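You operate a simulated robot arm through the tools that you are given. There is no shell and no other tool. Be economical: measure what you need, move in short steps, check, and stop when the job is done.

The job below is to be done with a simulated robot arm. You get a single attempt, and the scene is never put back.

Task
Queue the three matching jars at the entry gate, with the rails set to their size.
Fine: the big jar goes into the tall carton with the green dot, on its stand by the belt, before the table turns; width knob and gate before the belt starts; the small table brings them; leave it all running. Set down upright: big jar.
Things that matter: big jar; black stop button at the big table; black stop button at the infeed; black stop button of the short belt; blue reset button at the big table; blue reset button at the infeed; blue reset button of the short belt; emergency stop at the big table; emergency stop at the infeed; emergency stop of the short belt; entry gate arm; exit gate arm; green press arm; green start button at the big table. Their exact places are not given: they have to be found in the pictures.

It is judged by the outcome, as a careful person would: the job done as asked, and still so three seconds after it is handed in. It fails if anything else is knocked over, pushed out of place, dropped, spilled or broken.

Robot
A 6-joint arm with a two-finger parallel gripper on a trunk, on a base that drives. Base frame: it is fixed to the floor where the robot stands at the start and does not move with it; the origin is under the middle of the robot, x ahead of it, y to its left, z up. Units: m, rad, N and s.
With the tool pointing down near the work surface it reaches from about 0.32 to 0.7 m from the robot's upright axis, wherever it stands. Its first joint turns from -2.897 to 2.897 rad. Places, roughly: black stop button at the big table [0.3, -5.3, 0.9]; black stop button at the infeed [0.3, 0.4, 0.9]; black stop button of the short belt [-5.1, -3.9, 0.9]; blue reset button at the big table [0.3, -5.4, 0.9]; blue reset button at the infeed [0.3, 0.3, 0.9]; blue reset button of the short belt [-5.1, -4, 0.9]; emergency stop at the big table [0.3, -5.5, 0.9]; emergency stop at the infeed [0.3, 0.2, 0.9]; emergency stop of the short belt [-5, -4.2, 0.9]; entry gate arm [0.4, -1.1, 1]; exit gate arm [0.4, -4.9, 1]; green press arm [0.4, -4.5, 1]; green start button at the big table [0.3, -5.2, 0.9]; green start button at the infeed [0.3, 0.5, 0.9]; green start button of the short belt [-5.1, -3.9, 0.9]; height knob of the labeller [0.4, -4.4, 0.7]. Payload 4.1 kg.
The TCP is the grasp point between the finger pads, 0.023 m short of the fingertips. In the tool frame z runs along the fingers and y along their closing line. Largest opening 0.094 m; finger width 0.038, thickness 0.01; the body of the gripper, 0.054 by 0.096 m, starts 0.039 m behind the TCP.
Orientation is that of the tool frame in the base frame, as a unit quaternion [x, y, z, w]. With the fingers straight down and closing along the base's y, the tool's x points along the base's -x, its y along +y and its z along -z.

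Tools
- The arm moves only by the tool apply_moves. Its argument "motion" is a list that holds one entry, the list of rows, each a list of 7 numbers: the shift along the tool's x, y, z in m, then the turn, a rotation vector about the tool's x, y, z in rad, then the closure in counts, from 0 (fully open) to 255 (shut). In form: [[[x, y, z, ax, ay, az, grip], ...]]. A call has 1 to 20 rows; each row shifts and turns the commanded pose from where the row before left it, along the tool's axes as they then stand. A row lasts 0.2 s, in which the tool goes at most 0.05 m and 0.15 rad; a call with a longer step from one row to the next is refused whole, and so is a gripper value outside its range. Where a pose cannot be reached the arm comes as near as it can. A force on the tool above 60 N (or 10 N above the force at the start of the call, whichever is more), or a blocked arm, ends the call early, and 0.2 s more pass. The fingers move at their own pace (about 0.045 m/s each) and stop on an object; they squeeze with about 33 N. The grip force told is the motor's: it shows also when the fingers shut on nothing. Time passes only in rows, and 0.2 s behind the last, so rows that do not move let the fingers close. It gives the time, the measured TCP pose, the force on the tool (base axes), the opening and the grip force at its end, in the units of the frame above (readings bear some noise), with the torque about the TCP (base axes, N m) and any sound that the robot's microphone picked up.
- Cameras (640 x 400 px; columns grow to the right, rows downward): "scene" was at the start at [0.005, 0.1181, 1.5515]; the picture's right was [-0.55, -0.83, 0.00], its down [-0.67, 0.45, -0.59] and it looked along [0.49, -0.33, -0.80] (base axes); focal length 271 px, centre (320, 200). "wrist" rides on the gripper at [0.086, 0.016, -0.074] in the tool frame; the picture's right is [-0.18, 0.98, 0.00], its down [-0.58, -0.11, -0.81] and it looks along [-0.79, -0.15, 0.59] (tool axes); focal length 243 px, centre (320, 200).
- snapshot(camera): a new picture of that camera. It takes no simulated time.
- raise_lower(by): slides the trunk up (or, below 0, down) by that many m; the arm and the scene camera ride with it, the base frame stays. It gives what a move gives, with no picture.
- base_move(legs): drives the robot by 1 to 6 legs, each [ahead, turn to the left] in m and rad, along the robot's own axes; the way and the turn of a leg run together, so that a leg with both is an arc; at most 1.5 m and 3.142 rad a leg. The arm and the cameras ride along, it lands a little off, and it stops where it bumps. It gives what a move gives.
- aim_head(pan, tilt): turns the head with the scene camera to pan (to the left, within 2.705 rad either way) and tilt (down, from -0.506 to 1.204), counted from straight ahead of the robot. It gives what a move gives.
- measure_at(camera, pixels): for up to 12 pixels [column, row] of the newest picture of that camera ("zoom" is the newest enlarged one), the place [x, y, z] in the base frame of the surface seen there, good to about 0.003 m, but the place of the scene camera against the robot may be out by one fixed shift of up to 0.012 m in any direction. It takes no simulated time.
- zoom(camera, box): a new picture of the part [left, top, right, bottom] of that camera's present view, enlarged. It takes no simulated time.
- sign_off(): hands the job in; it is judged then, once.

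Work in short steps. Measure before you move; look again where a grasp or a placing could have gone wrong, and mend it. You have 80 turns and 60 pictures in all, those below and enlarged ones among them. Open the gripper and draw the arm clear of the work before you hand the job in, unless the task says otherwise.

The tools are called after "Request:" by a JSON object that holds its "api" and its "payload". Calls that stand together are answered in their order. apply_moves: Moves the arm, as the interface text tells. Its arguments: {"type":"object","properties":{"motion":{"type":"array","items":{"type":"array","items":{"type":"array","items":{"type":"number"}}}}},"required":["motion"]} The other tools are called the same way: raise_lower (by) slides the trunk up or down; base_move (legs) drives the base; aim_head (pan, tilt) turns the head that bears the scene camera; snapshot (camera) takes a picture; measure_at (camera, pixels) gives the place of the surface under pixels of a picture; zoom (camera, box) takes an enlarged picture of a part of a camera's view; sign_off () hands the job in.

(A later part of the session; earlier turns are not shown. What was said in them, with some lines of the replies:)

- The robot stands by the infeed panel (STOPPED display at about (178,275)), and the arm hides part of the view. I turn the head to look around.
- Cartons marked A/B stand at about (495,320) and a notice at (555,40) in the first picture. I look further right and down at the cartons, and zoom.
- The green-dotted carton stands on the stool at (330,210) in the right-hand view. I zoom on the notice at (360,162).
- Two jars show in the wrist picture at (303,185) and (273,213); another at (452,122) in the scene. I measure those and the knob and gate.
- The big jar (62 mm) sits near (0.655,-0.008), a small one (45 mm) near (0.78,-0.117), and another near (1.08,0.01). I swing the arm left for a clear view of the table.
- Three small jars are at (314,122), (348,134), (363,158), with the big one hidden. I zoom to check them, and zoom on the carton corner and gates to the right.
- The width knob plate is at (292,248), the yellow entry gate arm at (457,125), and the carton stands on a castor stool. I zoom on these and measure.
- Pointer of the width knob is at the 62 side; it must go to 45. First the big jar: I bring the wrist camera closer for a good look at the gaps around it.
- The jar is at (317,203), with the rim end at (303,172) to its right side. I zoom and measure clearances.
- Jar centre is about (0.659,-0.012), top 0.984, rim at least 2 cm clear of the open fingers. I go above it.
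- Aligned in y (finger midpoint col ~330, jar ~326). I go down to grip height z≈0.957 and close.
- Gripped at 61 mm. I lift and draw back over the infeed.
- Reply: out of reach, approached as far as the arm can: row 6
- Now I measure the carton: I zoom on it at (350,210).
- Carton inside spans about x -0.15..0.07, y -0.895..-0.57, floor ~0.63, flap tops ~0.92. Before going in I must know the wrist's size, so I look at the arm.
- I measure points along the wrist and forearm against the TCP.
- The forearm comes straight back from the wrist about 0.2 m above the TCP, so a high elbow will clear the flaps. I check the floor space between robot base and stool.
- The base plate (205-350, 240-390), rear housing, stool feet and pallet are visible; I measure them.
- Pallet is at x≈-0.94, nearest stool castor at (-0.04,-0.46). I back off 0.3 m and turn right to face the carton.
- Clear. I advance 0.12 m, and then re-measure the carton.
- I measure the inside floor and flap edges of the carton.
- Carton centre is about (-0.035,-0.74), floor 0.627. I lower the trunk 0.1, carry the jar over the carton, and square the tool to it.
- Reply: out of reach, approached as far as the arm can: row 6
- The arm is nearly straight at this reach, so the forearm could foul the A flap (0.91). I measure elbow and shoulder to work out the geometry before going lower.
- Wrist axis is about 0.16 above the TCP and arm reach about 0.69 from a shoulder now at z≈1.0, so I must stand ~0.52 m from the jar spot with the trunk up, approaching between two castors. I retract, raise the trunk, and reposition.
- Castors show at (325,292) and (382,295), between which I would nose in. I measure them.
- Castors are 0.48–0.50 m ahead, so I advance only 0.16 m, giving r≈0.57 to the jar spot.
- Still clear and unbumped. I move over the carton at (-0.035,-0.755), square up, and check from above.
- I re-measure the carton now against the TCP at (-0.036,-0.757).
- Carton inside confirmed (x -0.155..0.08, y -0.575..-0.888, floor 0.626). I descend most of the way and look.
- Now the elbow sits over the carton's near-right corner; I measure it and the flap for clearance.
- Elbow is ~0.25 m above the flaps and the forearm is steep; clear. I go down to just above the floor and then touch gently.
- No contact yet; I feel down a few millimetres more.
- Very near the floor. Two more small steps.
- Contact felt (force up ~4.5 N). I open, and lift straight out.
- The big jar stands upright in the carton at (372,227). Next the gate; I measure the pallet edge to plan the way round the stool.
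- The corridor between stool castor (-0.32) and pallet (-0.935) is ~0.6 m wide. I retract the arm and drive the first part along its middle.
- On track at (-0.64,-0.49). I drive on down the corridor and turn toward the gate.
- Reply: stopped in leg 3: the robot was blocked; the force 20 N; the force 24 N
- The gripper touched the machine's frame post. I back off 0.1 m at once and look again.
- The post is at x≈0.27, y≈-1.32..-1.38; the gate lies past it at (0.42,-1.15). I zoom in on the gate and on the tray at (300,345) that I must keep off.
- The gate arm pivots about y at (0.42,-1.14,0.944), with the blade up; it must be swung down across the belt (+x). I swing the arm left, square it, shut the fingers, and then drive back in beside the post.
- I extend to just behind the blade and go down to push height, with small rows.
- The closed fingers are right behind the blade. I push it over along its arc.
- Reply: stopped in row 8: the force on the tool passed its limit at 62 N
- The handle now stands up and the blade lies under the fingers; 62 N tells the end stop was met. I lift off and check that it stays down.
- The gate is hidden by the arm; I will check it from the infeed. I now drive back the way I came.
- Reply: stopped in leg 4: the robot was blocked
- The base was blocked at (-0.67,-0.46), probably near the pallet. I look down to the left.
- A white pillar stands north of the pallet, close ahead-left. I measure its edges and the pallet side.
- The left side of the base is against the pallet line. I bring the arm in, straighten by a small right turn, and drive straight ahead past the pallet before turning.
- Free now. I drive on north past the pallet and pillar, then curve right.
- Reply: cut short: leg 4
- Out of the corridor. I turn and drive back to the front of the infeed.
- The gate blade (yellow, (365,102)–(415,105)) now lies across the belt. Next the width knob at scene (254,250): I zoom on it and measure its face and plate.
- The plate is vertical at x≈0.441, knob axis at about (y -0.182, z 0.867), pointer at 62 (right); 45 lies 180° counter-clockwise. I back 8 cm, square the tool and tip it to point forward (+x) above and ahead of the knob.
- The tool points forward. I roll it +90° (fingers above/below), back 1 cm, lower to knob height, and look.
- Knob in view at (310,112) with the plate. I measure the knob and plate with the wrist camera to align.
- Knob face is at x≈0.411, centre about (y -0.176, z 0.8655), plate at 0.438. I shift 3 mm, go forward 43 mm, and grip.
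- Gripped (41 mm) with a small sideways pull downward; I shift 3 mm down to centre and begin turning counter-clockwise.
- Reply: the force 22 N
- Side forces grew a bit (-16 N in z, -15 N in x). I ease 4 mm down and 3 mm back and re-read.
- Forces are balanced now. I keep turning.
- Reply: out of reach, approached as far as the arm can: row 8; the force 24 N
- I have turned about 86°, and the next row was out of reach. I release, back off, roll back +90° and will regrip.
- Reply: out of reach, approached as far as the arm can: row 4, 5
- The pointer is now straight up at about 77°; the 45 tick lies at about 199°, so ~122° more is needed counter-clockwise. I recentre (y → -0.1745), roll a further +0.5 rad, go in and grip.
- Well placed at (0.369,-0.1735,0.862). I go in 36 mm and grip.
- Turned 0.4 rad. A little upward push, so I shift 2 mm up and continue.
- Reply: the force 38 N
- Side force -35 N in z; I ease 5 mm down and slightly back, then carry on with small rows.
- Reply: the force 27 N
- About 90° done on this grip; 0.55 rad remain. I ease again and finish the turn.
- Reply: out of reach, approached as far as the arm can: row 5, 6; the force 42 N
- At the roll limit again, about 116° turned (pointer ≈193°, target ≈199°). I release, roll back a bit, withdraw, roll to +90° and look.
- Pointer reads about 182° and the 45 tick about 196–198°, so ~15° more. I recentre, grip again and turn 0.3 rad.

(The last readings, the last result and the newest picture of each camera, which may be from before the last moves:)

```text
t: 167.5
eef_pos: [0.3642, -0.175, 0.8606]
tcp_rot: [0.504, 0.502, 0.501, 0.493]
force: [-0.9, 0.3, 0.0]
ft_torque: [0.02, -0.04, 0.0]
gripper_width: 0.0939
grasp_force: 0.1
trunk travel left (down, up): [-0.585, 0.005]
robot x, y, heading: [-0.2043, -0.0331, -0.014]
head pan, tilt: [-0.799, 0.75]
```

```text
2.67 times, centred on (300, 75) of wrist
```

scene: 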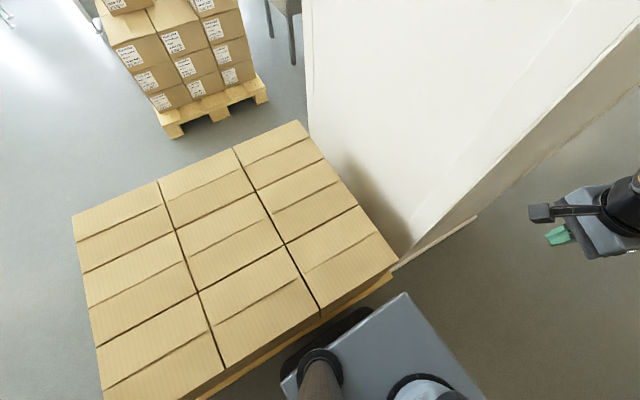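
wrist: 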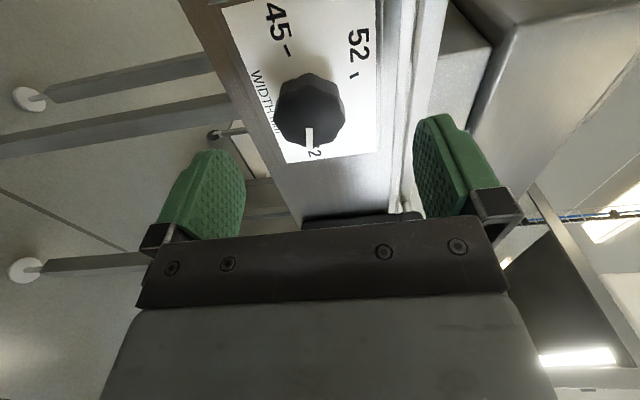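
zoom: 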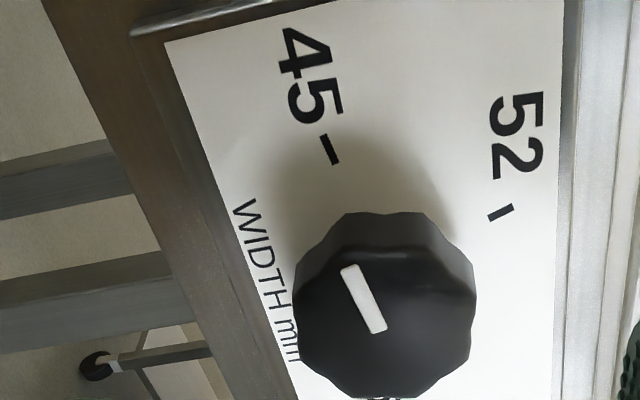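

Pointer ≈191°, tick ≈197°: about half a millimetre off. One more small nudge (the grip has about 0.14 rad of slack).

Request:
{"api": "apply_moves", "payload": {"motion": [[[0, 0, 0.02, 0, 0, 0, 0], [0, 0, 0.021, 0, 0, 0, 0], [0, 0, 0, 0, 0, 0, 255], [0, 0, 0, 0, 0, 0, 255], [0, 0, 0, 0, 0, 0, 255], [0, 0, 0, 0, 0, 0, 255], [0, 0, 0, 0, 0, -0.12, 255], [0, 0, 0, 0, 0, -0.11, 255], [0, 0, 0, 0, 0, 0, 255], [0, 0, 0, 0, 0, 0, 0], [0, 0, 0, 0, 0, 0, 0], [0, 0, 0, 0, 0, 0, 0], [0, 0, -0.02, 0, 0, 0, 0], [0, 0, -0.02, 0, 0, 0.12, 0], [0, 0, 0, 0, 0, 0.11, 0], [0, 0, 0, 0, 0, 0, 0]]]}}

Request:
{"api": "zoom", "payload": {"camera": "wrist", "box": [180, 0, 420, 150]}}

```text
t: 170.9
eef_pos: [0.3662, -0.1767, 0.8628]
tcp_rot: [0.502, 0.502, 0.502, 0.493]
force: [0.0, 0.0, 0.1]
ft_torque: [0.0, -0.01, 0.02]
gripper_width: 0.094
grasp_force: 0.2
trunk travel left (down, up): [-0.585, 0.005]
robot x, y, heading: [-0.206, -0.028, -0.02]
head pan, tilt: [-0.799, 0.75]
```

```text
2.67 times, centred on (300, 75) of wrist
```

zoom: 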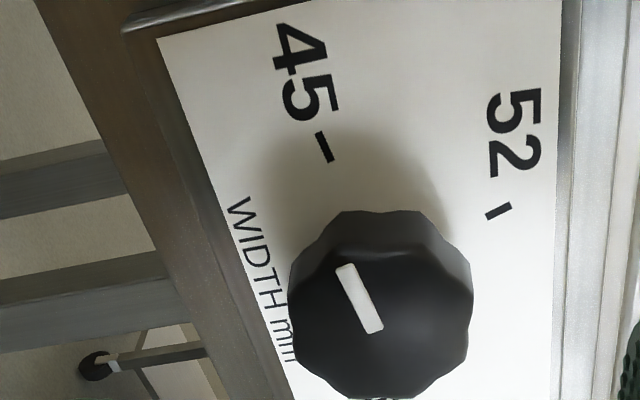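

The pointer sits at the 45 mark within my reading error (tick and pointer lines nearly parallel), so the width is set. I withdraw, raise, and bring the tool back to pointing down.

Request:
{"api": "apply_moves", "payload": {"motion": [[[0, 0, -0.045, 0, 0, 0, 255], [0, 0.047, -0.01, 0, 0, 0, 255], [0, 0.047, 0, 0, 0, 0, 255], [0, 0.047, 0, 0, 0, 0, 255], [0, 0.047, 0, 0, 0, 0, 255], [0, 0.047, 0, 0, 0, 0, 255], [0, 0, 0, 0, 0, -0.149, 255], [0, 0, 0, 0, 0, -0.149, 255], [0, 0, 0, 0, 0, -0.149, 255], [0, 0, 0, 0, 0, -0.149, 255], [0, 0, 0, 0, 0, -0.149, 255], [0, 0, 0, 0, 0, -0.149, 255], [0, 0, 0, 0, 0, -0.149, 255], [0, 0, 0, 0, 0, -0.149, 255], [0, 0, 0, 0, 0, -0.149, 255], [0, 0, 0, 0, 0, -0.149, 255], [0, 0, 0, 0, 0, -0.08, 255]]]}}

Request:
{"api": "apply_moves", "payload": {"motion": [[[0, 0, 0, 0, 0.149, 0, 255], [0, 0, 0, 0, 0.149, 0, 255], [0, 0, 0, 0, 0.149, 0, 255], [0, 0, 0, 0, 0.149, 0, 255], [0, 0, 0, 0, 0.149, 0, 255], [0, 0, 0, 0, 0.149, 0, 255], [0, 0, 0, 0, 0.149, 0, 255], [0, 0, 0, 0, 0.149, 0, 255], [0, 0, 0, 0, 0.149, 0, 255], [0, 0, 0, 0, 0.149, 0, 255], [0, 0, 0, 0, 0.08, 0, 255]]]}}

Request:
{"api": "base_move", "payload": {"legs": [[0, 1.415], [0.38, 0], [0, -1.4]]}}

Request:
{"api": "aim_head", "payload": {"pan": 0.35, "tilt": 0.75}}

Request:
{"api": "snapshot", "payload": {"camera": "scene"}}

```text
t: 174.5
eef_pos: [0.3119, -0.1778, 1.0957]
tcp_rot: [0.0, 0.71, 0.003, 0.704]
force: [-0.8, 0.1, 0.2]
ft_torque: [-0.01, 0.01, 0.0]
gripper_width: 0.0
grasp_force: 33.2
trunk travel left (down, up): [-0.585, 0.005]
robot x, y, heading: [-0.2025, -0.035, -0.015]
head pan, tilt: [-0.799, 0.75]
```

```text
t: 176.9
eef_pos: [0.313, -0.1772, 1.0962]
tcp_rot: [-0.003, 1.0, 0.003, -0.007]
force: [0.5, 0.7, -1.4]
ft_torque: [-0.02, -0.03, -0.01]
gripper_width: 0.0
grasp_force: 33.0
trunk travel left (down, up): [-0.585, 0.005]
robot x, y, heading: [-0.2074, -0.0315, -0.016]
head pan, tilt: [-0.799, 0.75]
```

```text
t: 186.2
eef_pos: [0.3801, 0.199, 1.0958]
tcp_rot: [-0.008, 1.0, 0.003, -0.005]
force: [-0.8, -0.1, 0.4]
ft_torque: [0.02, 0.04, -0.02]
gripper_width: 0.0
grasp_force: 33.4
trunk travel left (down, up): [-0.585, 0.005]
robot x, y, heading: [-0.1379, 0.3407, -0.002]
head pan, tilt: [-0.799, 0.75]
```

```text
t: 187.5
eef_pos: [0.3815, 0.2001, 1.0976]
tcp_rot: [-0.009, 1.0, 0.004, -0.005]
force: [0.3, 0.0, 0.0]
ft_torque: [0.02, 0.0, -0.01]
gripper_width: 0.0
grasp_force: 33.2
trunk travel left (down, up): [-0.585, 0.005]
robot x, y, heading: [-0.1385, 0.3357, -0.002]
head pan, tilt: [0.351, 0.75]
```

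```text
2 pictures are left
```

scene: 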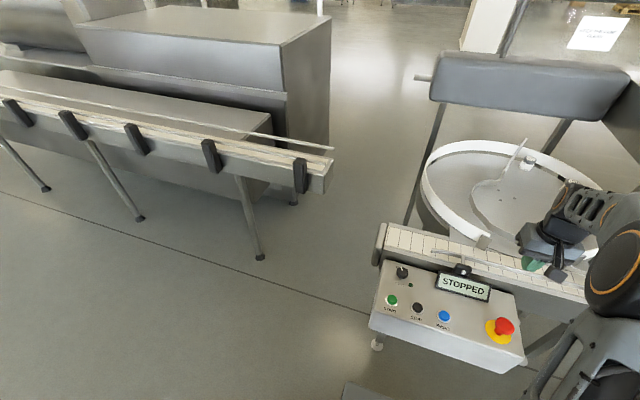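

The console is in view: START at (391,300), TABLE knob at (402,272). I measure the buttons and the knob.

Request:
{"api": "measure_at", "payload": {"camera": "scene", "pixels": [[391, 299], [391, 303], [402, 270], [402, 275], [397, 272], [407, 272], [396, 282], [410, 285], [418, 307], [380, 290], [385, 275], [430, 290]]}}

```text
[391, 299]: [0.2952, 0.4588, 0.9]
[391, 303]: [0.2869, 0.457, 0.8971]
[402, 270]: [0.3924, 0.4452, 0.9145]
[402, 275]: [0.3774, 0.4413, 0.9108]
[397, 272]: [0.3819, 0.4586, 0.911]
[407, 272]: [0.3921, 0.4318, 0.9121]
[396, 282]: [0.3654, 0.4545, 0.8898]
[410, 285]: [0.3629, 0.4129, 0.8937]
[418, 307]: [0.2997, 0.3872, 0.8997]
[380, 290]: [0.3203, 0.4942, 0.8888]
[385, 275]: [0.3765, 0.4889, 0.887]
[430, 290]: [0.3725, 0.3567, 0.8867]
```

Console top is z≈0.888; START is at (0.297,0.457), top 0.90. I move above it and press gently.

Request:
{"api": "apply_moves", "payload": {"motion": [[[0.0141, 0.0428, 0, 0, 0, 0, 255], [0.0141, 0.0428, 0, 0, 0, 0, 255], [0.0141, 0.0428, 0, 0, 0, 0, 255], [0.0141, 0.0428, 0, 0, 0, 0, 255], [0.0141, 0.0428, 0, 0, 0, 0, 255], [0.0141, 0.0428, 0, 0, 0, 0, 255], [0, 0, 0.04, 0, 0, 0, 255], [0, 0, 0.04, 0, 0, 0, 255], [0, 0, 0.04, 0, 0, 0, 255], [0, 0, 0.04, 0, 0, 0, 255], [0, 0, 0, 0, 0, 0, 255]]]}}

```text
t: 189.9
eef_pos: [0.2911, 0.4571, 0.9391]
tcp_rot: [-0.008, 1.0, 0.004, -0.004]
force: [0.2, -0.2, 0.3]
ft_torque: [-0.01, 0.01, 0.04]
gripper_width: 0.0
grasp_force: 32.9
trunk travel left (down, up): [-0.585, 0.005]
robot x, y, heading: [-0.1409, 0.3376, -0.004]
head pan, tilt: [0.351, 0.75]
```

Above START by ~16 mm. I press down slowly.

Request:
{"api": "apply_moves", "payload": {"motion": [[[-0.005, 0, 0.01, 0, 0, 0, 255], [0, 0, 0.005, 0, 0, 0, 255], [0, 0, 0.004, 0, 0, 0, 255], [0, 0, 0.003, 0, 0, 0, 255], [0, 0, 0, 0, 0, 0, 255]]]}}

```text
t: 191.1
eef_pos: [0.2949, 0.4559, 0.9183]
tcp_rot: [-0.009, 1.0, 0.003, -0.005]
force: [-1.0, -0.2, 2.6]
ft_torque: [-0.04, -0.02, 0.0]
gripper_width: 0.0
grasp_force: 32.7
trunk travel left (down, up): [-0.585, 0.005]
robot x, y, heading: [-0.1393, 0.3412, -0.006]
head pan, tilt: [0.351, 0.75]
```

Light contact (2.6 N). I press a few millimetres more.

Request:
{"api": "apply_moves", "payload": {"motion": [[[0, 0, 0.003, 0, 0, 0, 255], [0, 0, 0.003, 0, 0, 0, 255], [0, 0, 0.002, 0, 0, 0, 255], [0, 0, 0, 0, 0, 0, 255]]]}}

```text
t: 192.1
eef_pos: [0.2955, 0.4556, 0.9105]
tcp_rot: [-0.009, 1.0, 0.004, -0.003]
force: [-0.5, 5.8, 22.9]
ft_torque: [0.18, -0.06, -0.04]
gripper_width: 0.0
grasp_force: 32.6
trunk travel left (down, up): [-0.585, 0.005]
robot x, y, heading: [-0.1402, 0.3431, -0.002]
head pan, tilt: [0.351, 0.75]
heard: click
```

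A click was heard. I lift away to the right and zoom on the console for the display and the TABLE knob's position.

Request:
{"api": "apply_moves", "payload": {"motion": [[[0, 0, -0.03, 0, 0, 0, 255], [0, 0, -0.05, 0, 0, 0, 255], [0, 0, -0.05, 0, 0, 0, 255], [0, 0, -0.05, 0, 0, 0, 255], [0, -0.048, 0, 0, 0, 0, 0], [0, -0.048, 0, 0, 0, 0, 0], [0, -0.048, 0, 0, 0, 0, 0], [0, -0.048, 0, 0, 0, 0, 0], [0, -0.048, 0, 0, 0, 0, 0]]]}}

Request:
{"api": "zoom", "payload": {"camera": "scene", "box": [370, 225, 498, 325]}}

Request:
{"api": "measure_at", "payload": {"camera": "zoom", "pixels": [[160, 225], [160, 215], [160, 240]]}}

```text
t: 194.1
eef_pos: [0.3024, 0.2105, 1.088]
tcp_rot: [-0.008, 1.0, 0.005, -0.004]
force: [-0.1, 0.0, 0.1]
ft_torque: [0.02, 0.02, 0.0]
gripper_width: 0.0941
grasp_force: 0.1
trunk travel left (down, up): [-0.585, 0.005]
robot x, y, heading: [-0.1403, 0.3408, -0.005]
head pan, tilt: [0.351, 0.75]
```

```text
4.00 times, centred on (434, 275) of scene
```

zoom: 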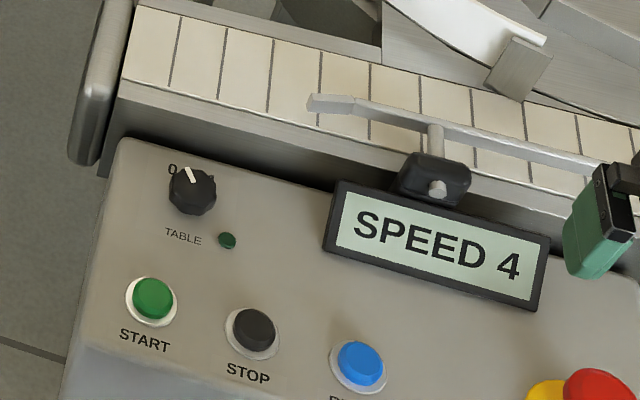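

```text
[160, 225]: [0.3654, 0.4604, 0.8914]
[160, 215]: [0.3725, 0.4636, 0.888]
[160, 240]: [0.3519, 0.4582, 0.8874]
```

Display reads SPEED 4: the belt runs. The TABLE switch is at 0 (LED dark). I go over its knob at about (0.385,0.446) with fingers half open, turned -0.7 rad, and lower around it.

Request:
{"api": "apply_moves", "payload": {"motion": [[[-0.0138, 0.0394, 0, 0, 0, 0, 100], [-0.0138, 0.0394, 0, 0, 0, 0, 100], [-0.0138, 0.0394, 0, 0, 0, 0, 100], [-0.0138, 0.0394, 0, 0, 0, 0, 100], [-0.0138, 0.0394, 0, 0, 0, 0, 100], [-0.0138, 0.0394, 0, 0, 0, 0, 100], [0, 0, 0, 0, 0, -0.14, 100], [0, 0, 0, 0, 0, -0.14, 100], [0, 0, 0, 0, 0, -0.14, 100], [0, 0, 0, 0, 0, -0.14, 100], [0, 0, 0, 0, 0, -0.14, 100], [0, 0, 0.045, 0, 0, 0, 100], [0, 0, 0.045, 0, 0, 0, 100], [0, 0, 0.045, 0, 0, 0, 100], [0, 0, 0.02, 0, 0, 0, 100], [0, 0, 0, 0, 0, 0, 100]]]}}

```text
t: 197.5
eef_pos: [0.3774, 0.4528, 0.9324]
tcp_rot: [-0.351, 0.936, 0.005, -0.003]
force: [-0.2, -0.2, -0.8]
ft_torque: [0.01, 0.0, 0.01]
gripper_width: 0.0573
grasp_force: 0.0
trunk travel left (down, up): [-0.585, 0.005]
robot x, y, heading: [-0.1418, 0.3365, -0.004]
head pan, tilt: [0.351, 0.75]
```

I shift by (+7,-6) mm, lower 14 mm and close on the knob.

Request:
{"api": "apply_moves", "payload": {"motion": [[[-0.0013, -0.0091, 0, 0, 0, 0, 100], [0, 0, 0.008, 0, 0, 0, 100], [0, 0, 0.007, 0, 0, 0, 100], [0, 0, 0, 0, 0, 0, 255], [0, 0, 0, 0, 0, 0, 255], [0, 0, 0, 0, 0, 0, 255], [0, 0, 0, 0, 0, 0, 255]]]}}

```text
t: 199.1
eef_pos: [0.3854, 0.4467, 0.9177]
tcp_rot: [-0.35, 0.937, 0.006, -0.003]
force: [-2.6, 3.4, 1.5]
ft_torque: [0.13, 0.1, -0.05]
gripper_width: 0.0333
grasp_force: 45.1
trunk travel left (down, up): [-0.585, 0.005]
robot x, y, heading: [-0.1352, 0.338, -0.007]
head pan, tilt: [0.351, 0.75]
```

Well centred grip at 33 mm. I turn clockwise (as seen from above) toward 1.

Request:
{"api": "apply_moves", "payload": {"motion": [[[0, 0, 0, 0, 0, 0.13, 255], [0, 0, 0, 0, 0, 0.13, 255], [0, 0, 0, 0, 0, 0.13, 255], [0, 0, 0, 0, 0, 0.13, 255], [0, 0, 0, 0, 0, 0.13, 255], [0, 0, 0, 0, 0, 0.13, 255], [0, 0, 0, 0, 0, 0.13, 255], [0, 0, 0, 0, 0, 0.13, 255], [0, 0, 0, 0, 0, 0.13, 255], [0, 0, 0, 0, 0, 0.13, 255], [0, 0, 0, 0, 0, 0.13, 255], [0, 0, 0, 0, 0, 0, 255]]]}}

```text
t: 201.7
eef_pos: [0.3887, 0.4494, 0.9192]
tcp_rot: [0.35, 0.937, 0.003, -0.003]
force: [13.5, 21.2, 4.9]
ft_torque: [0.19, -0.74, 0.54]
gripper_width: 0.0334
grasp_force: 44.8
trunk travel left (down, up): [-0.585, 0.005]
robot x, y, heading: [-0.1417, 0.3384, -0.002]
head pan, tilt: [0.351, 0.75]
```

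Turned 82° with torque building (0.54 N m), probably at its stop. I turn 0.26 rad further to be sure, then release and lift.

Request:
{"api": "apply_moves", "payload": {"motion": [[[0, 0, 0, 0, 0, 0.13, 255], [0, 0, 0, 0, 0, 0.13, 255], [0, 0, 0, 0, 0, 0, 255]]]}}

Request:
{"api": "apply_moves", "payload": {"motion": [[[0, 0, 0, 0, 0, 0, 100], [0, 0, 0, 0, 0, 0, 100], [0, 0, 0, 0, 0, 0, 100], [0, 0, -0.02, 0, 0, 0, 100], [0, 0, -0.045, 0, 0, 0, 100], [0, 0, -0.045, 0, 0, 0, 100], [0, 0, -0.045, 0, 0, 0, 100], [0, 0, -0.045, 0, 0, 0, 100]]]}}

```text
t: 202.5
eef_pos: [0.3874, 0.4503, 0.9194]
tcp_rot: [0.469, 0.883, 0.001, -0.004]
force: [16.5, 24.9, 9.8]
ft_torque: [0.53, -0.29, 0.34]
gripper_width: 0.0334
grasp_force: 44.8
trunk travel left (down, up): [-0.585, 0.005]
robot x, y, heading: [-0.1415, 0.3368, -0.001]
head pan, tilt: [0.351, 0.75]
```

```text
t: 204.3
eef_pos: [0.3869, 0.4452, 1.1192]
tcp_rot: [0.468, 0.884, 0.001, -0.005]
force: [0.5, -0.2, -0.4]
ft_torque: [0.01, 0.03, 0.03]
gripper_width: 0.057
grasp_force: 0.2
trunk travel left (down, up): [-0.585, 0.005]
robot x, y, heading: [-0.138, 0.341, 0.003]
head pan, tilt: [0.351, 0.75]
5 turns are left
```

Released and lifted. I withdraw the robot, open the gripper, and let time pass so the table and belt can bring the jars, before spending the last picture.

Request:
{"api": "base_move", "payload": {"legs": [[-0.25, 0], [0, 0.9]]}}

Request:
{"api": "aim_head", "payload": {"pan": -1.37, "tilt": 0.55}}

Request:
{"api": "apply_moves", "payload": {"motion": [[[0, 0, 0, 0, 0, 0, 0], [0, 0, 0, 0, 0, 0, 0], [0, 0, 0, 0, 0, 0, 0], [0, 0, 0, 0, 0, 0, 0], [0, 0, 0, 0, 0, 0, 0], [0, 0, 0, 0, 0, 0, 0], [0, 0, 0, 0, 0, 0, 0], [0, 0, 0, 0, 0, 0, 0], [0, 0, 0, 0, 0, 0, 0], [0, 0, 0, 0, 0, 0, 0], [0, 0, 0, 0, 0, 0, 0], [0, 0, 0, 0, 0, 0, 0], [0, 0, 0, 0, 0, 0, 0], [0, 0, 0, 0, 0, 0, 0], [0, 0, 0, 0, 0, 0, 0], [0, 0, 0, 0, 0, 0, 0], [0, 0, 0, 0, 0, 0, 0], [0, 0, 0, 0, 0, 0, 0], [0, 0, 0, 0, 0, 0, 0], [0, 0, 0, 0, 0, 0, 0]]]}}

Request:
{"api": "apply_moves", "payload": {"motion": [[[0, 0, 0, 0, 0, 0, 0], [0, 0, 0, 0, 0, 0, 0], [0, 0, 0, 0, 0, 0, 0], [0, 0, 0, 0, 0, 0, 0], [0, 0, 0, 0, 0, 0, 0], [0, 0, 0, 0, 0, 0, 0], [0, 0, 0, 0, 0, 0, 0], [0, 0, 0, 0, 0, 0, 0], [0, 0, 0, 0, 0, 0, 0], [0, 0, 0, 0, 0, 0, 0], [0, 0, 0, 0, 0, 0, 0], [0, 0, 0, 0, 0, 0, 0], [0, 0, 0, 0, 0, 0, 0], [0, 0, 0, 0, 0, 0, 0], [0, 0, 0, 0, 0, 0, 0], [0, 0, 0, 0, 0, 0, 0], [0, 0, 0, 0, 0, 0, 0], [0, 0, 0, 0, 0, 0, 0], [0, 0, 0, 0, 0, 0, 0], [0, 0, 0, 0, 0, 0, 0]]]}}

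Request:
{"api": "apply_moves", "payload": {"motion": [[[0, 0, 0, 0, 0, 0, 0], [0, 0, 0, 0, 0, 0, 0], [0, 0, 0, 0, 0, 0, 0], [0, 0, 0, 0, 0, 0, 0], [0, 0, 0, 0, 0, 0, 0], [0, 0, 0, 0, 0, 0, 0], [0, 0, 0, 0, 0, 0, 0], [0, 0, 0, 0, 0, 0, 0], [0, 0, 0, 0, 0, 0, 0], [0, 0, 0, 0, 0, 0, 0], [0, 0, 0, 0, 0, 0, 0], [0, 0, 0, 0, 0, 0, 0], [0, 0, 0, 0, 0, 0, 0], [0, 0, 0, 0, 0, 0, 0], [0, 0, 0, 0, 0, 0, 0], [0, 0, 0, 0, 0, 0, 0], [0, 0, 0, 0, 0, 0, 0], [0, 0, 0, 0, 0, 0, 0], [0, 0, 0, 0, 0, 0, 0], [0, 0, 0, 0, 0, 0, 0]]]}}

Request:
{"api": "apply_moves", "payload": {"motion": [[[0, 0, 0, 0, 0, 0, 0], [0, 0, 0, 0, 0, 0, 0], [0, 0, 0, 0, 0, 0, 0], [0, 0, 0, 0, 0, 0, 0], [0, 0, 0, 0, 0, 0, 0], [0, 0, 0, 0, 0, 0, 0], [0, 0, 0, 0, 0, 0, 0], [0, 0, 0, 0, 0, 0, 0], [0, 0, 0, 0, 0, 0, 0], [0, 0, 0, 0, 0, 0, 0], [0, 0, 0, 0, 0, 0, 0], [0, 0, 0, 0, 0, 0, 0], [0, 0, 0, 0, 0, 0, 0], [0, 0, 0, 0, 0, 0, 0], [0, 0, 0, 0, 0, 0, 0], [0, 0, 0, 0, 0, 0, 0], [0, 0, 0, 0, 0, 0, 0], [0, 0, 0, 0, 0, 0, 0], [0, 0, 0, 0, 0, 0, 0], [0, 0, 0, 0, 0, 0, 0]]]}}

Request:
{"api": "apply_moves", "payload": {"motion": [[[0, 0, 0, 0, 0, 0, 0], [0, 0, 0, 0, 0, 0, 0], [0, 0, 0, 0, 0, 0, 0], [0, 0, 0, 0, 0, 0, 0], [0, 0, 0, 0, 0, 0, 0], [0, 0, 0, 0, 0, 0, 0], [0, 0, 0, 0, 0, 0, 0], [0, 0, 0, 0, 0, 0, 0], [0, 0, 0, 0, 0, 0, 0], [0, 0, 0, 0, 0, 0, 0], [0, 0, 0, 0, 0, 0, 0], [0, 0, 0, 0, 0, 0, 0], [0, 0, 0, 0, 0, 0, 0], [0, 0, 0, 0, 0, 0, 0], [0, 0, 0, 0, 0, 0, 0], [0, 0, 0, 0, 0, 0, 0], [0, 0, 0, 0, 0, 0, 0], [0, 0, 0, 0, 0, 0, 0], [0, 0, 0, 0, 0, 0, 0], [0, 0, 0, 0, 0, 0, 0]]]}}

Request:
{"api": "apply_moves", "payload": {"motion": [[[0, 0, 0, 0, 0, 0, 0], [0, 0, 0, 0, 0, 0, 0], [0, 0, 0, 0, 0, 0, 0], [0, 0, 0, 0, 0, 0, 0], [0, 0, 0, 0, 0, 0, 0], [0, 0, 0, 0, 0, 0, 0], [0, 0, 0, 0, 0, 0, 0], [0, 0, 0, 0, 0, 0, 0], [0, 0, 0, 0, 0, 0, 0], [0, 0, 0, 0, 0, 0, 0], [0, 0, 0, 0, 0, 0, 0], [0, 0, 0, 0, 0, 0, 0], [0, 0, 0, 0, 0, 0, 0], [0, 0, 0, 0, 0, 0, 0], [0, 0, 0, 0, 0, 0, 0], [0, 0, 0, 0, 0, 0, 0], [0, 0, 0, 0, 0, 0, 0], [0, 0, 0, 0, 0, 0, 0], [0, 0, 0, 0, 0, 0, 0], [0, 0, 0, 0, 0, 0, 0]]]}}

Request:
{"api": "apply_moves", "payload": {"motion": [[[0, 0, 0, 0, 0, 0, 0], [0, 0, 0, 0, 0, 0, 0], [0, 0, 0, 0, 0, 0, 0], [0, 0, 0, 0, 0, 0, 0], [0, 0, 0, 0, 0, 0, 0], [0, 0, 0, 0, 0, 0, 0], [0, 0, 0, 0, 0, 0, 0], [0, 0, 0, 0, 0, 0, 0], [0, 0, 0, 0, 0, 0, 0], [0, 0, 0, 0, 0, 0, 0], [0, 0, 0, 0, 0, 0, 0], [0, 0, 0, 0, 0, 0, 0], [0, 0, 0, 0, 0, 0, 0], [0, 0, 0, 0, 0, 0, 0], [0, 0, 0, 0, 0, 0, 0], [0, 0, 0, 0, 0, 0, 0], [0, 0, 0, 0, 0, 0, 0], [0, 0, 0, 0, 0, 0, 0], [0, 0, 0, 0, 0, 0, 0], [0, 0, 0, 0, 0, 0, 0]]]}}

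Request:
{"api": "apply_moves", "payload": {"motion": [[[0, 0, 0, 0, 0, 0, 0], [0, 0, 0, 0, 0, 0, 0], [0, 0, 0, 0, 0, 0, 0], [0, 0, 0, 0, 0, 0, 0], [0, 0, 0, 0, 0, 0, 0], [0, 0, 0, 0, 0, 0, 0], [0, 0, 0, 0, 0, 0, 0], [0, 0, 0, 0, 0, 0, 0], [0, 0, 0, 0, 0, 0, 0], [0, 0, 0, 0, 0, 0, 0], [0, 0, 0, 0, 0, 0, 0], [0, 0, 0, 0, 0, 0, 0], [0, 0, 0, 0, 0, 0, 0], [0, 0, 0, 0, 0, 0, 0], [0, 0, 0, 0, 0, 0, 0], [0, 0, 0, 0, 0, 0, 0], [0, 0, 0, 0, 0, 0, 0], [0, 0, 0, 0, 0, 0, 0], [0, 0, 0, 0, 0, 0, 0], [0, 0, 0, 0, 0, 0, 0]]]}}

Request:
{"api": "apply_moves", "payload": {"motion": [[[0, 0, 0, 0, 0, 0, 0], [0, 0, 0, 0, 0, 0, 0], [0, 0, 0, 0, 0, 0, 0], [0, 0, 0, 0, 0, 0, 0], [0, 0, 0, 0, 0, 0, 0], [0, 0, 0, 0, 0, 0, 0], [0, 0, 0, 0, 0, 0, 0], [0, 0, 0, 0, 0, 0, 0], [0, 0, 0, 0, 0, 0, 0], [0, 0, 0, 0, 0, 0, 0], [0, 0, 0, 0, 0, 0, 0], [0, 0, 0, 0, 0, 0, 0], [0, 0, 0, 0, 0, 0, 0], [0, 0, 0, 0, 0, 0, 0], [0, 0, 0, 0, 0, 0, 0], [0, 0, 0, 0, 0, 0, 0], [0, 0, 0, 0, 0, 0, 0], [0, 0, 0, 0, 0, 0, 0], [0, 0, 0, 0, 0, 0, 0], [0, 0, 0, 0, 0, 0, 0]]]}}

Request:
{"api": "apply_moves", "payload": {"motion": [[[0, 0, 0, 0, 0, 0, 0], [0, 0, 0, 0, 0, 0, 0], [0, 0, 0, 0, 0, 0, 0], [0, 0, 0, 0, 0, 0, 0], [0, 0, 0, 0, 0, 0, 0], [0, 0, 0, 0, 0, 0, 0], [0, 0, 0, 0, 0, 0, 0], [0, 0, 0, 0, 0, 0, 0], [0, 0, 0, 0, 0, 0, 0], [0, 0, 0, 0, 0, 0, 0], [0, 0, 0, 0, 0, 0, 0], [0, 0, 0, 0, 0, 0, 0], [0, 0, 0, 0, 0, 0, 0], [0, 0, 0, 0, 0, 0, 0], [0, 0, 0, 0, 0, 0, 0], [0, 0, 0, 0, 0, 0, 0], [0, 0, 0, 0, 0, 0, 0], [0, 0, 0, 0, 0, 0, 0], [0, 0, 0, 0, 0, 0, 0], [0, 0, 0, 0, 0, 0, 0]]]}}

Request:
{"api": "zoom", "payload": {"camera": "scene", "box": [140, 95, 556, 355]}}

```text
t: 208.5
eef_pos: [-0.1437, 0.8194, 1.1191]
tcp_rot: [0.038, 0.999, -0.001, -0.006]
force: [-1.0, -0.1, -0.2]
ft_torque: [0.02, -0.01, 0.01]
gripper_width: 0.057
grasp_force: 0.1
trunk travel left (down, up): [-0.585, 0.005]
robot x, y, heading: [-0.3849, 0.3401, 0.889]
head pan, tilt: [0.351, 0.75]
```

```text
t: 210.2
eef_pos: [-0.1436, 0.8195, 1.119]
tcp_rot: [0.037, 0.999, -0.002, -0.005]
force: [0.1, 1.1, -0.2]
ft_torque: [0.02, 0.03, 0.02]
gripper_width: 0.0575
grasp_force: 0.1
trunk travel left (down, up): [-0.585, 0.005]
robot x, y, heading: [-0.3893, 0.3401, 0.889]
head pan, tilt: [-1.37, 0.55]
```

```text
t: 214.4
eef_pos: [-0.1435, 0.8191, 1.1186]
tcp_rot: [0.038, 0.999, -0.002, -0.006]
force: [-0.3, 0.2, 0.7]
ft_torque: [0.0, -0.02, 0.0]
gripper_width: 0.0938
grasp_force: 0.0
trunk travel left (down, up): [-0.585, 0.005]
robot x, y, heading: [-0.3864, 0.3356, 0.891]
head pan, tilt: [-1.37, 0.55]
```

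```text
t: 218.6
eef_pos: [-0.1442, 0.8191, 1.1172]
tcp_rot: [0.038, 0.999, -0.002, -0.005]
force: [-0.9, 0.1, 0.4]
ft_torque: [0.01, 0.0, 0.0]
gripper_width: 0.094
grasp_force: 0.1
trunk travel left (down, up): [-0.585, 0.005]
robot x, y, heading: [-0.3875, 0.3401, 0.894]
head pan, tilt: [-1.37, 0.55]
```

```text
t: 222.8
eef_pos: [-0.1439, 0.819, 1.1186]
tcp_rot: [0.037, 0.999, -0.001, -0.004]
force: [0.5, -0.1, -0.2]
ft_torque: [-0.03, 0.02, 0.01]
gripper_width: 0.0939
grasp_force: 0.2
trunk travel left (down, up): [-0.585, 0.005]
robot x, y, heading: [-0.3875, 0.3414, 0.897]
head pan, tilt: [-1.37, 0.55]
```

```text
t: 227.0
eef_pos: [-0.1442, 0.8193, 1.1175]
tcp_rot: [0.037, 0.999, -0.001, -0.005]
force: [-0.3, 0.1, 0.5]
ft_torque: [-0.03, -0.03, 0.01]
gripper_width: 0.0938
grasp_force: 0.1
trunk travel left (down, up): [-0.585, 0.005]
robot x, y, heading: [-0.3857, 0.3424, 0.895]
head pan, tilt: [-1.37, 0.55]
```

```text
t: 231.2
eef_pos: [-0.1435, 0.82, 1.1189]
tcp_rot: [0.038, 0.999, -0.001, -0.006]
force: [0.1, 0.2, -0.7]
ft_torque: [-0.02, 0.0, 0.02]
gripper_width: 0.0941
grasp_force: 0.0
trunk travel left (down, up): [-0.585, 0.005]
robot x, y, heading: [-0.3871, 0.3365, 0.89]
head pan, tilt: [-1.37, 0.55]
```

```text
t: 235.4
eef_pos: [-0.1449, 0.8198, 1.1178]
tcp_rot: [0.038, 0.999, -0.001, -0.005]
force: [0.2, 0.5, -0.3]
ft_torque: [0.0, -0.05, 0.02]
gripper_width: 0.0941
grasp_force: 0.1
trunk travel left (down, up): [-0.585, 0.005]
robot x, y, heading: [-0.385, 0.3388, 0.894]
head pan, tilt: [-1.37, 0.55]
```

```text
t: 239.6
eef_pos: [-0.1438, 0.8192, 1.1178]
tcp_rot: [0.039, 0.999, -0.002, -0.005]
force: [0.3, 0.5, -0.2]
ft_torque: [0.03, -0.01, 0.0]
gripper_width: 0.094
grasp_force: 0.2
trunk travel left (down, up): [-0.585, 0.005]
robot x, y, heading: [-0.3869, 0.3361, 0.893]
head pan, tilt: [-1.37, 0.55]
```

```text
t: 243.8
eef_pos: [-0.1444, 0.8187, 1.1178]
tcp_rot: [0.037, 0.999, -0.001, -0.005]
force: [0.6, 0.5, 0.4]
ft_torque: [0.0, 0.01, 0.05]
gripper_width: 0.0939
grasp_force: 0.0
trunk travel left (down, up): [-0.585, 0.005]
robot x, y, heading: [-0.388, 0.3397, 0.889]
head pan, tilt: [-1.37, 0.55]
```

```text
t: 248.0
eef_pos: [-0.1435, 0.8196, 1.1178]
tcp_rot: [0.038, 0.999, -0.002, -0.006]
force: [0.3, 0.1, -0.6]
ft_torque: [-0.01, 0.01, 0.0]
gripper_width: 0.094
grasp_force: 0.1
trunk travel left (down, up): [-0.585, 0.005]
robot x, y, heading: [-0.3891, 0.3402, 0.896]
head pan, tilt: [-1.37, 0.55]
```

```text
t: 252.2
eef_pos: [-0.1439, 0.8192, 1.1178]
tcp_rot: [0.038, 0.999, -0.001, -0.005]
force: [-0.1, -0.4, 0.9]
ft_torque: [0.02, 0.03, -0.02]
gripper_width: 0.0939
grasp_force: 0.0
trunk travel left (down, up): [-0.585, 0.005]
robot x, y, heading: [-0.388, 0.3399, 0.893]
head pan, tilt: [-1.37, 0.55]
```

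```text
1.54 times, centred on (348, 225) of scene
4 turns are left
```

zoom: 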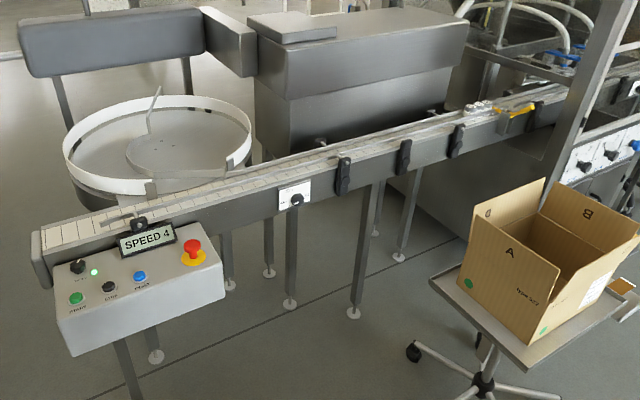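

The last picture shows the table empty with its green lamp lit and the display at SPEED 4. The jars stand against the lowered yellow gate at (465–495,107), the gripper is open, and the arm is well clear. I hand the job in.

Request:
{"api": "sign_off", "payload": {}}

```text
The job is handed in.
```

The jars are queued at the lowered entry gate and the table is empty. I take it that all three are there, but they were too small in the last picture to count for certain.

- **Big jar:** it stands upright in the green-dot carton, and was put there before the table turned.
- **Width knob:** it is turned to the 45 mark. It may be about half a millimetre off, because my last nudge did not move it.
- **Order:** the width knob and gate were both set before the belt started.
- **Running:** belt and table were left on, with the display at SPEED 4 and the table lamp lit.

While driving, the gripper touched the machine's frame post once and the base was stopped once, probably against the pallet. I saw nothing moved or knocked over either time.
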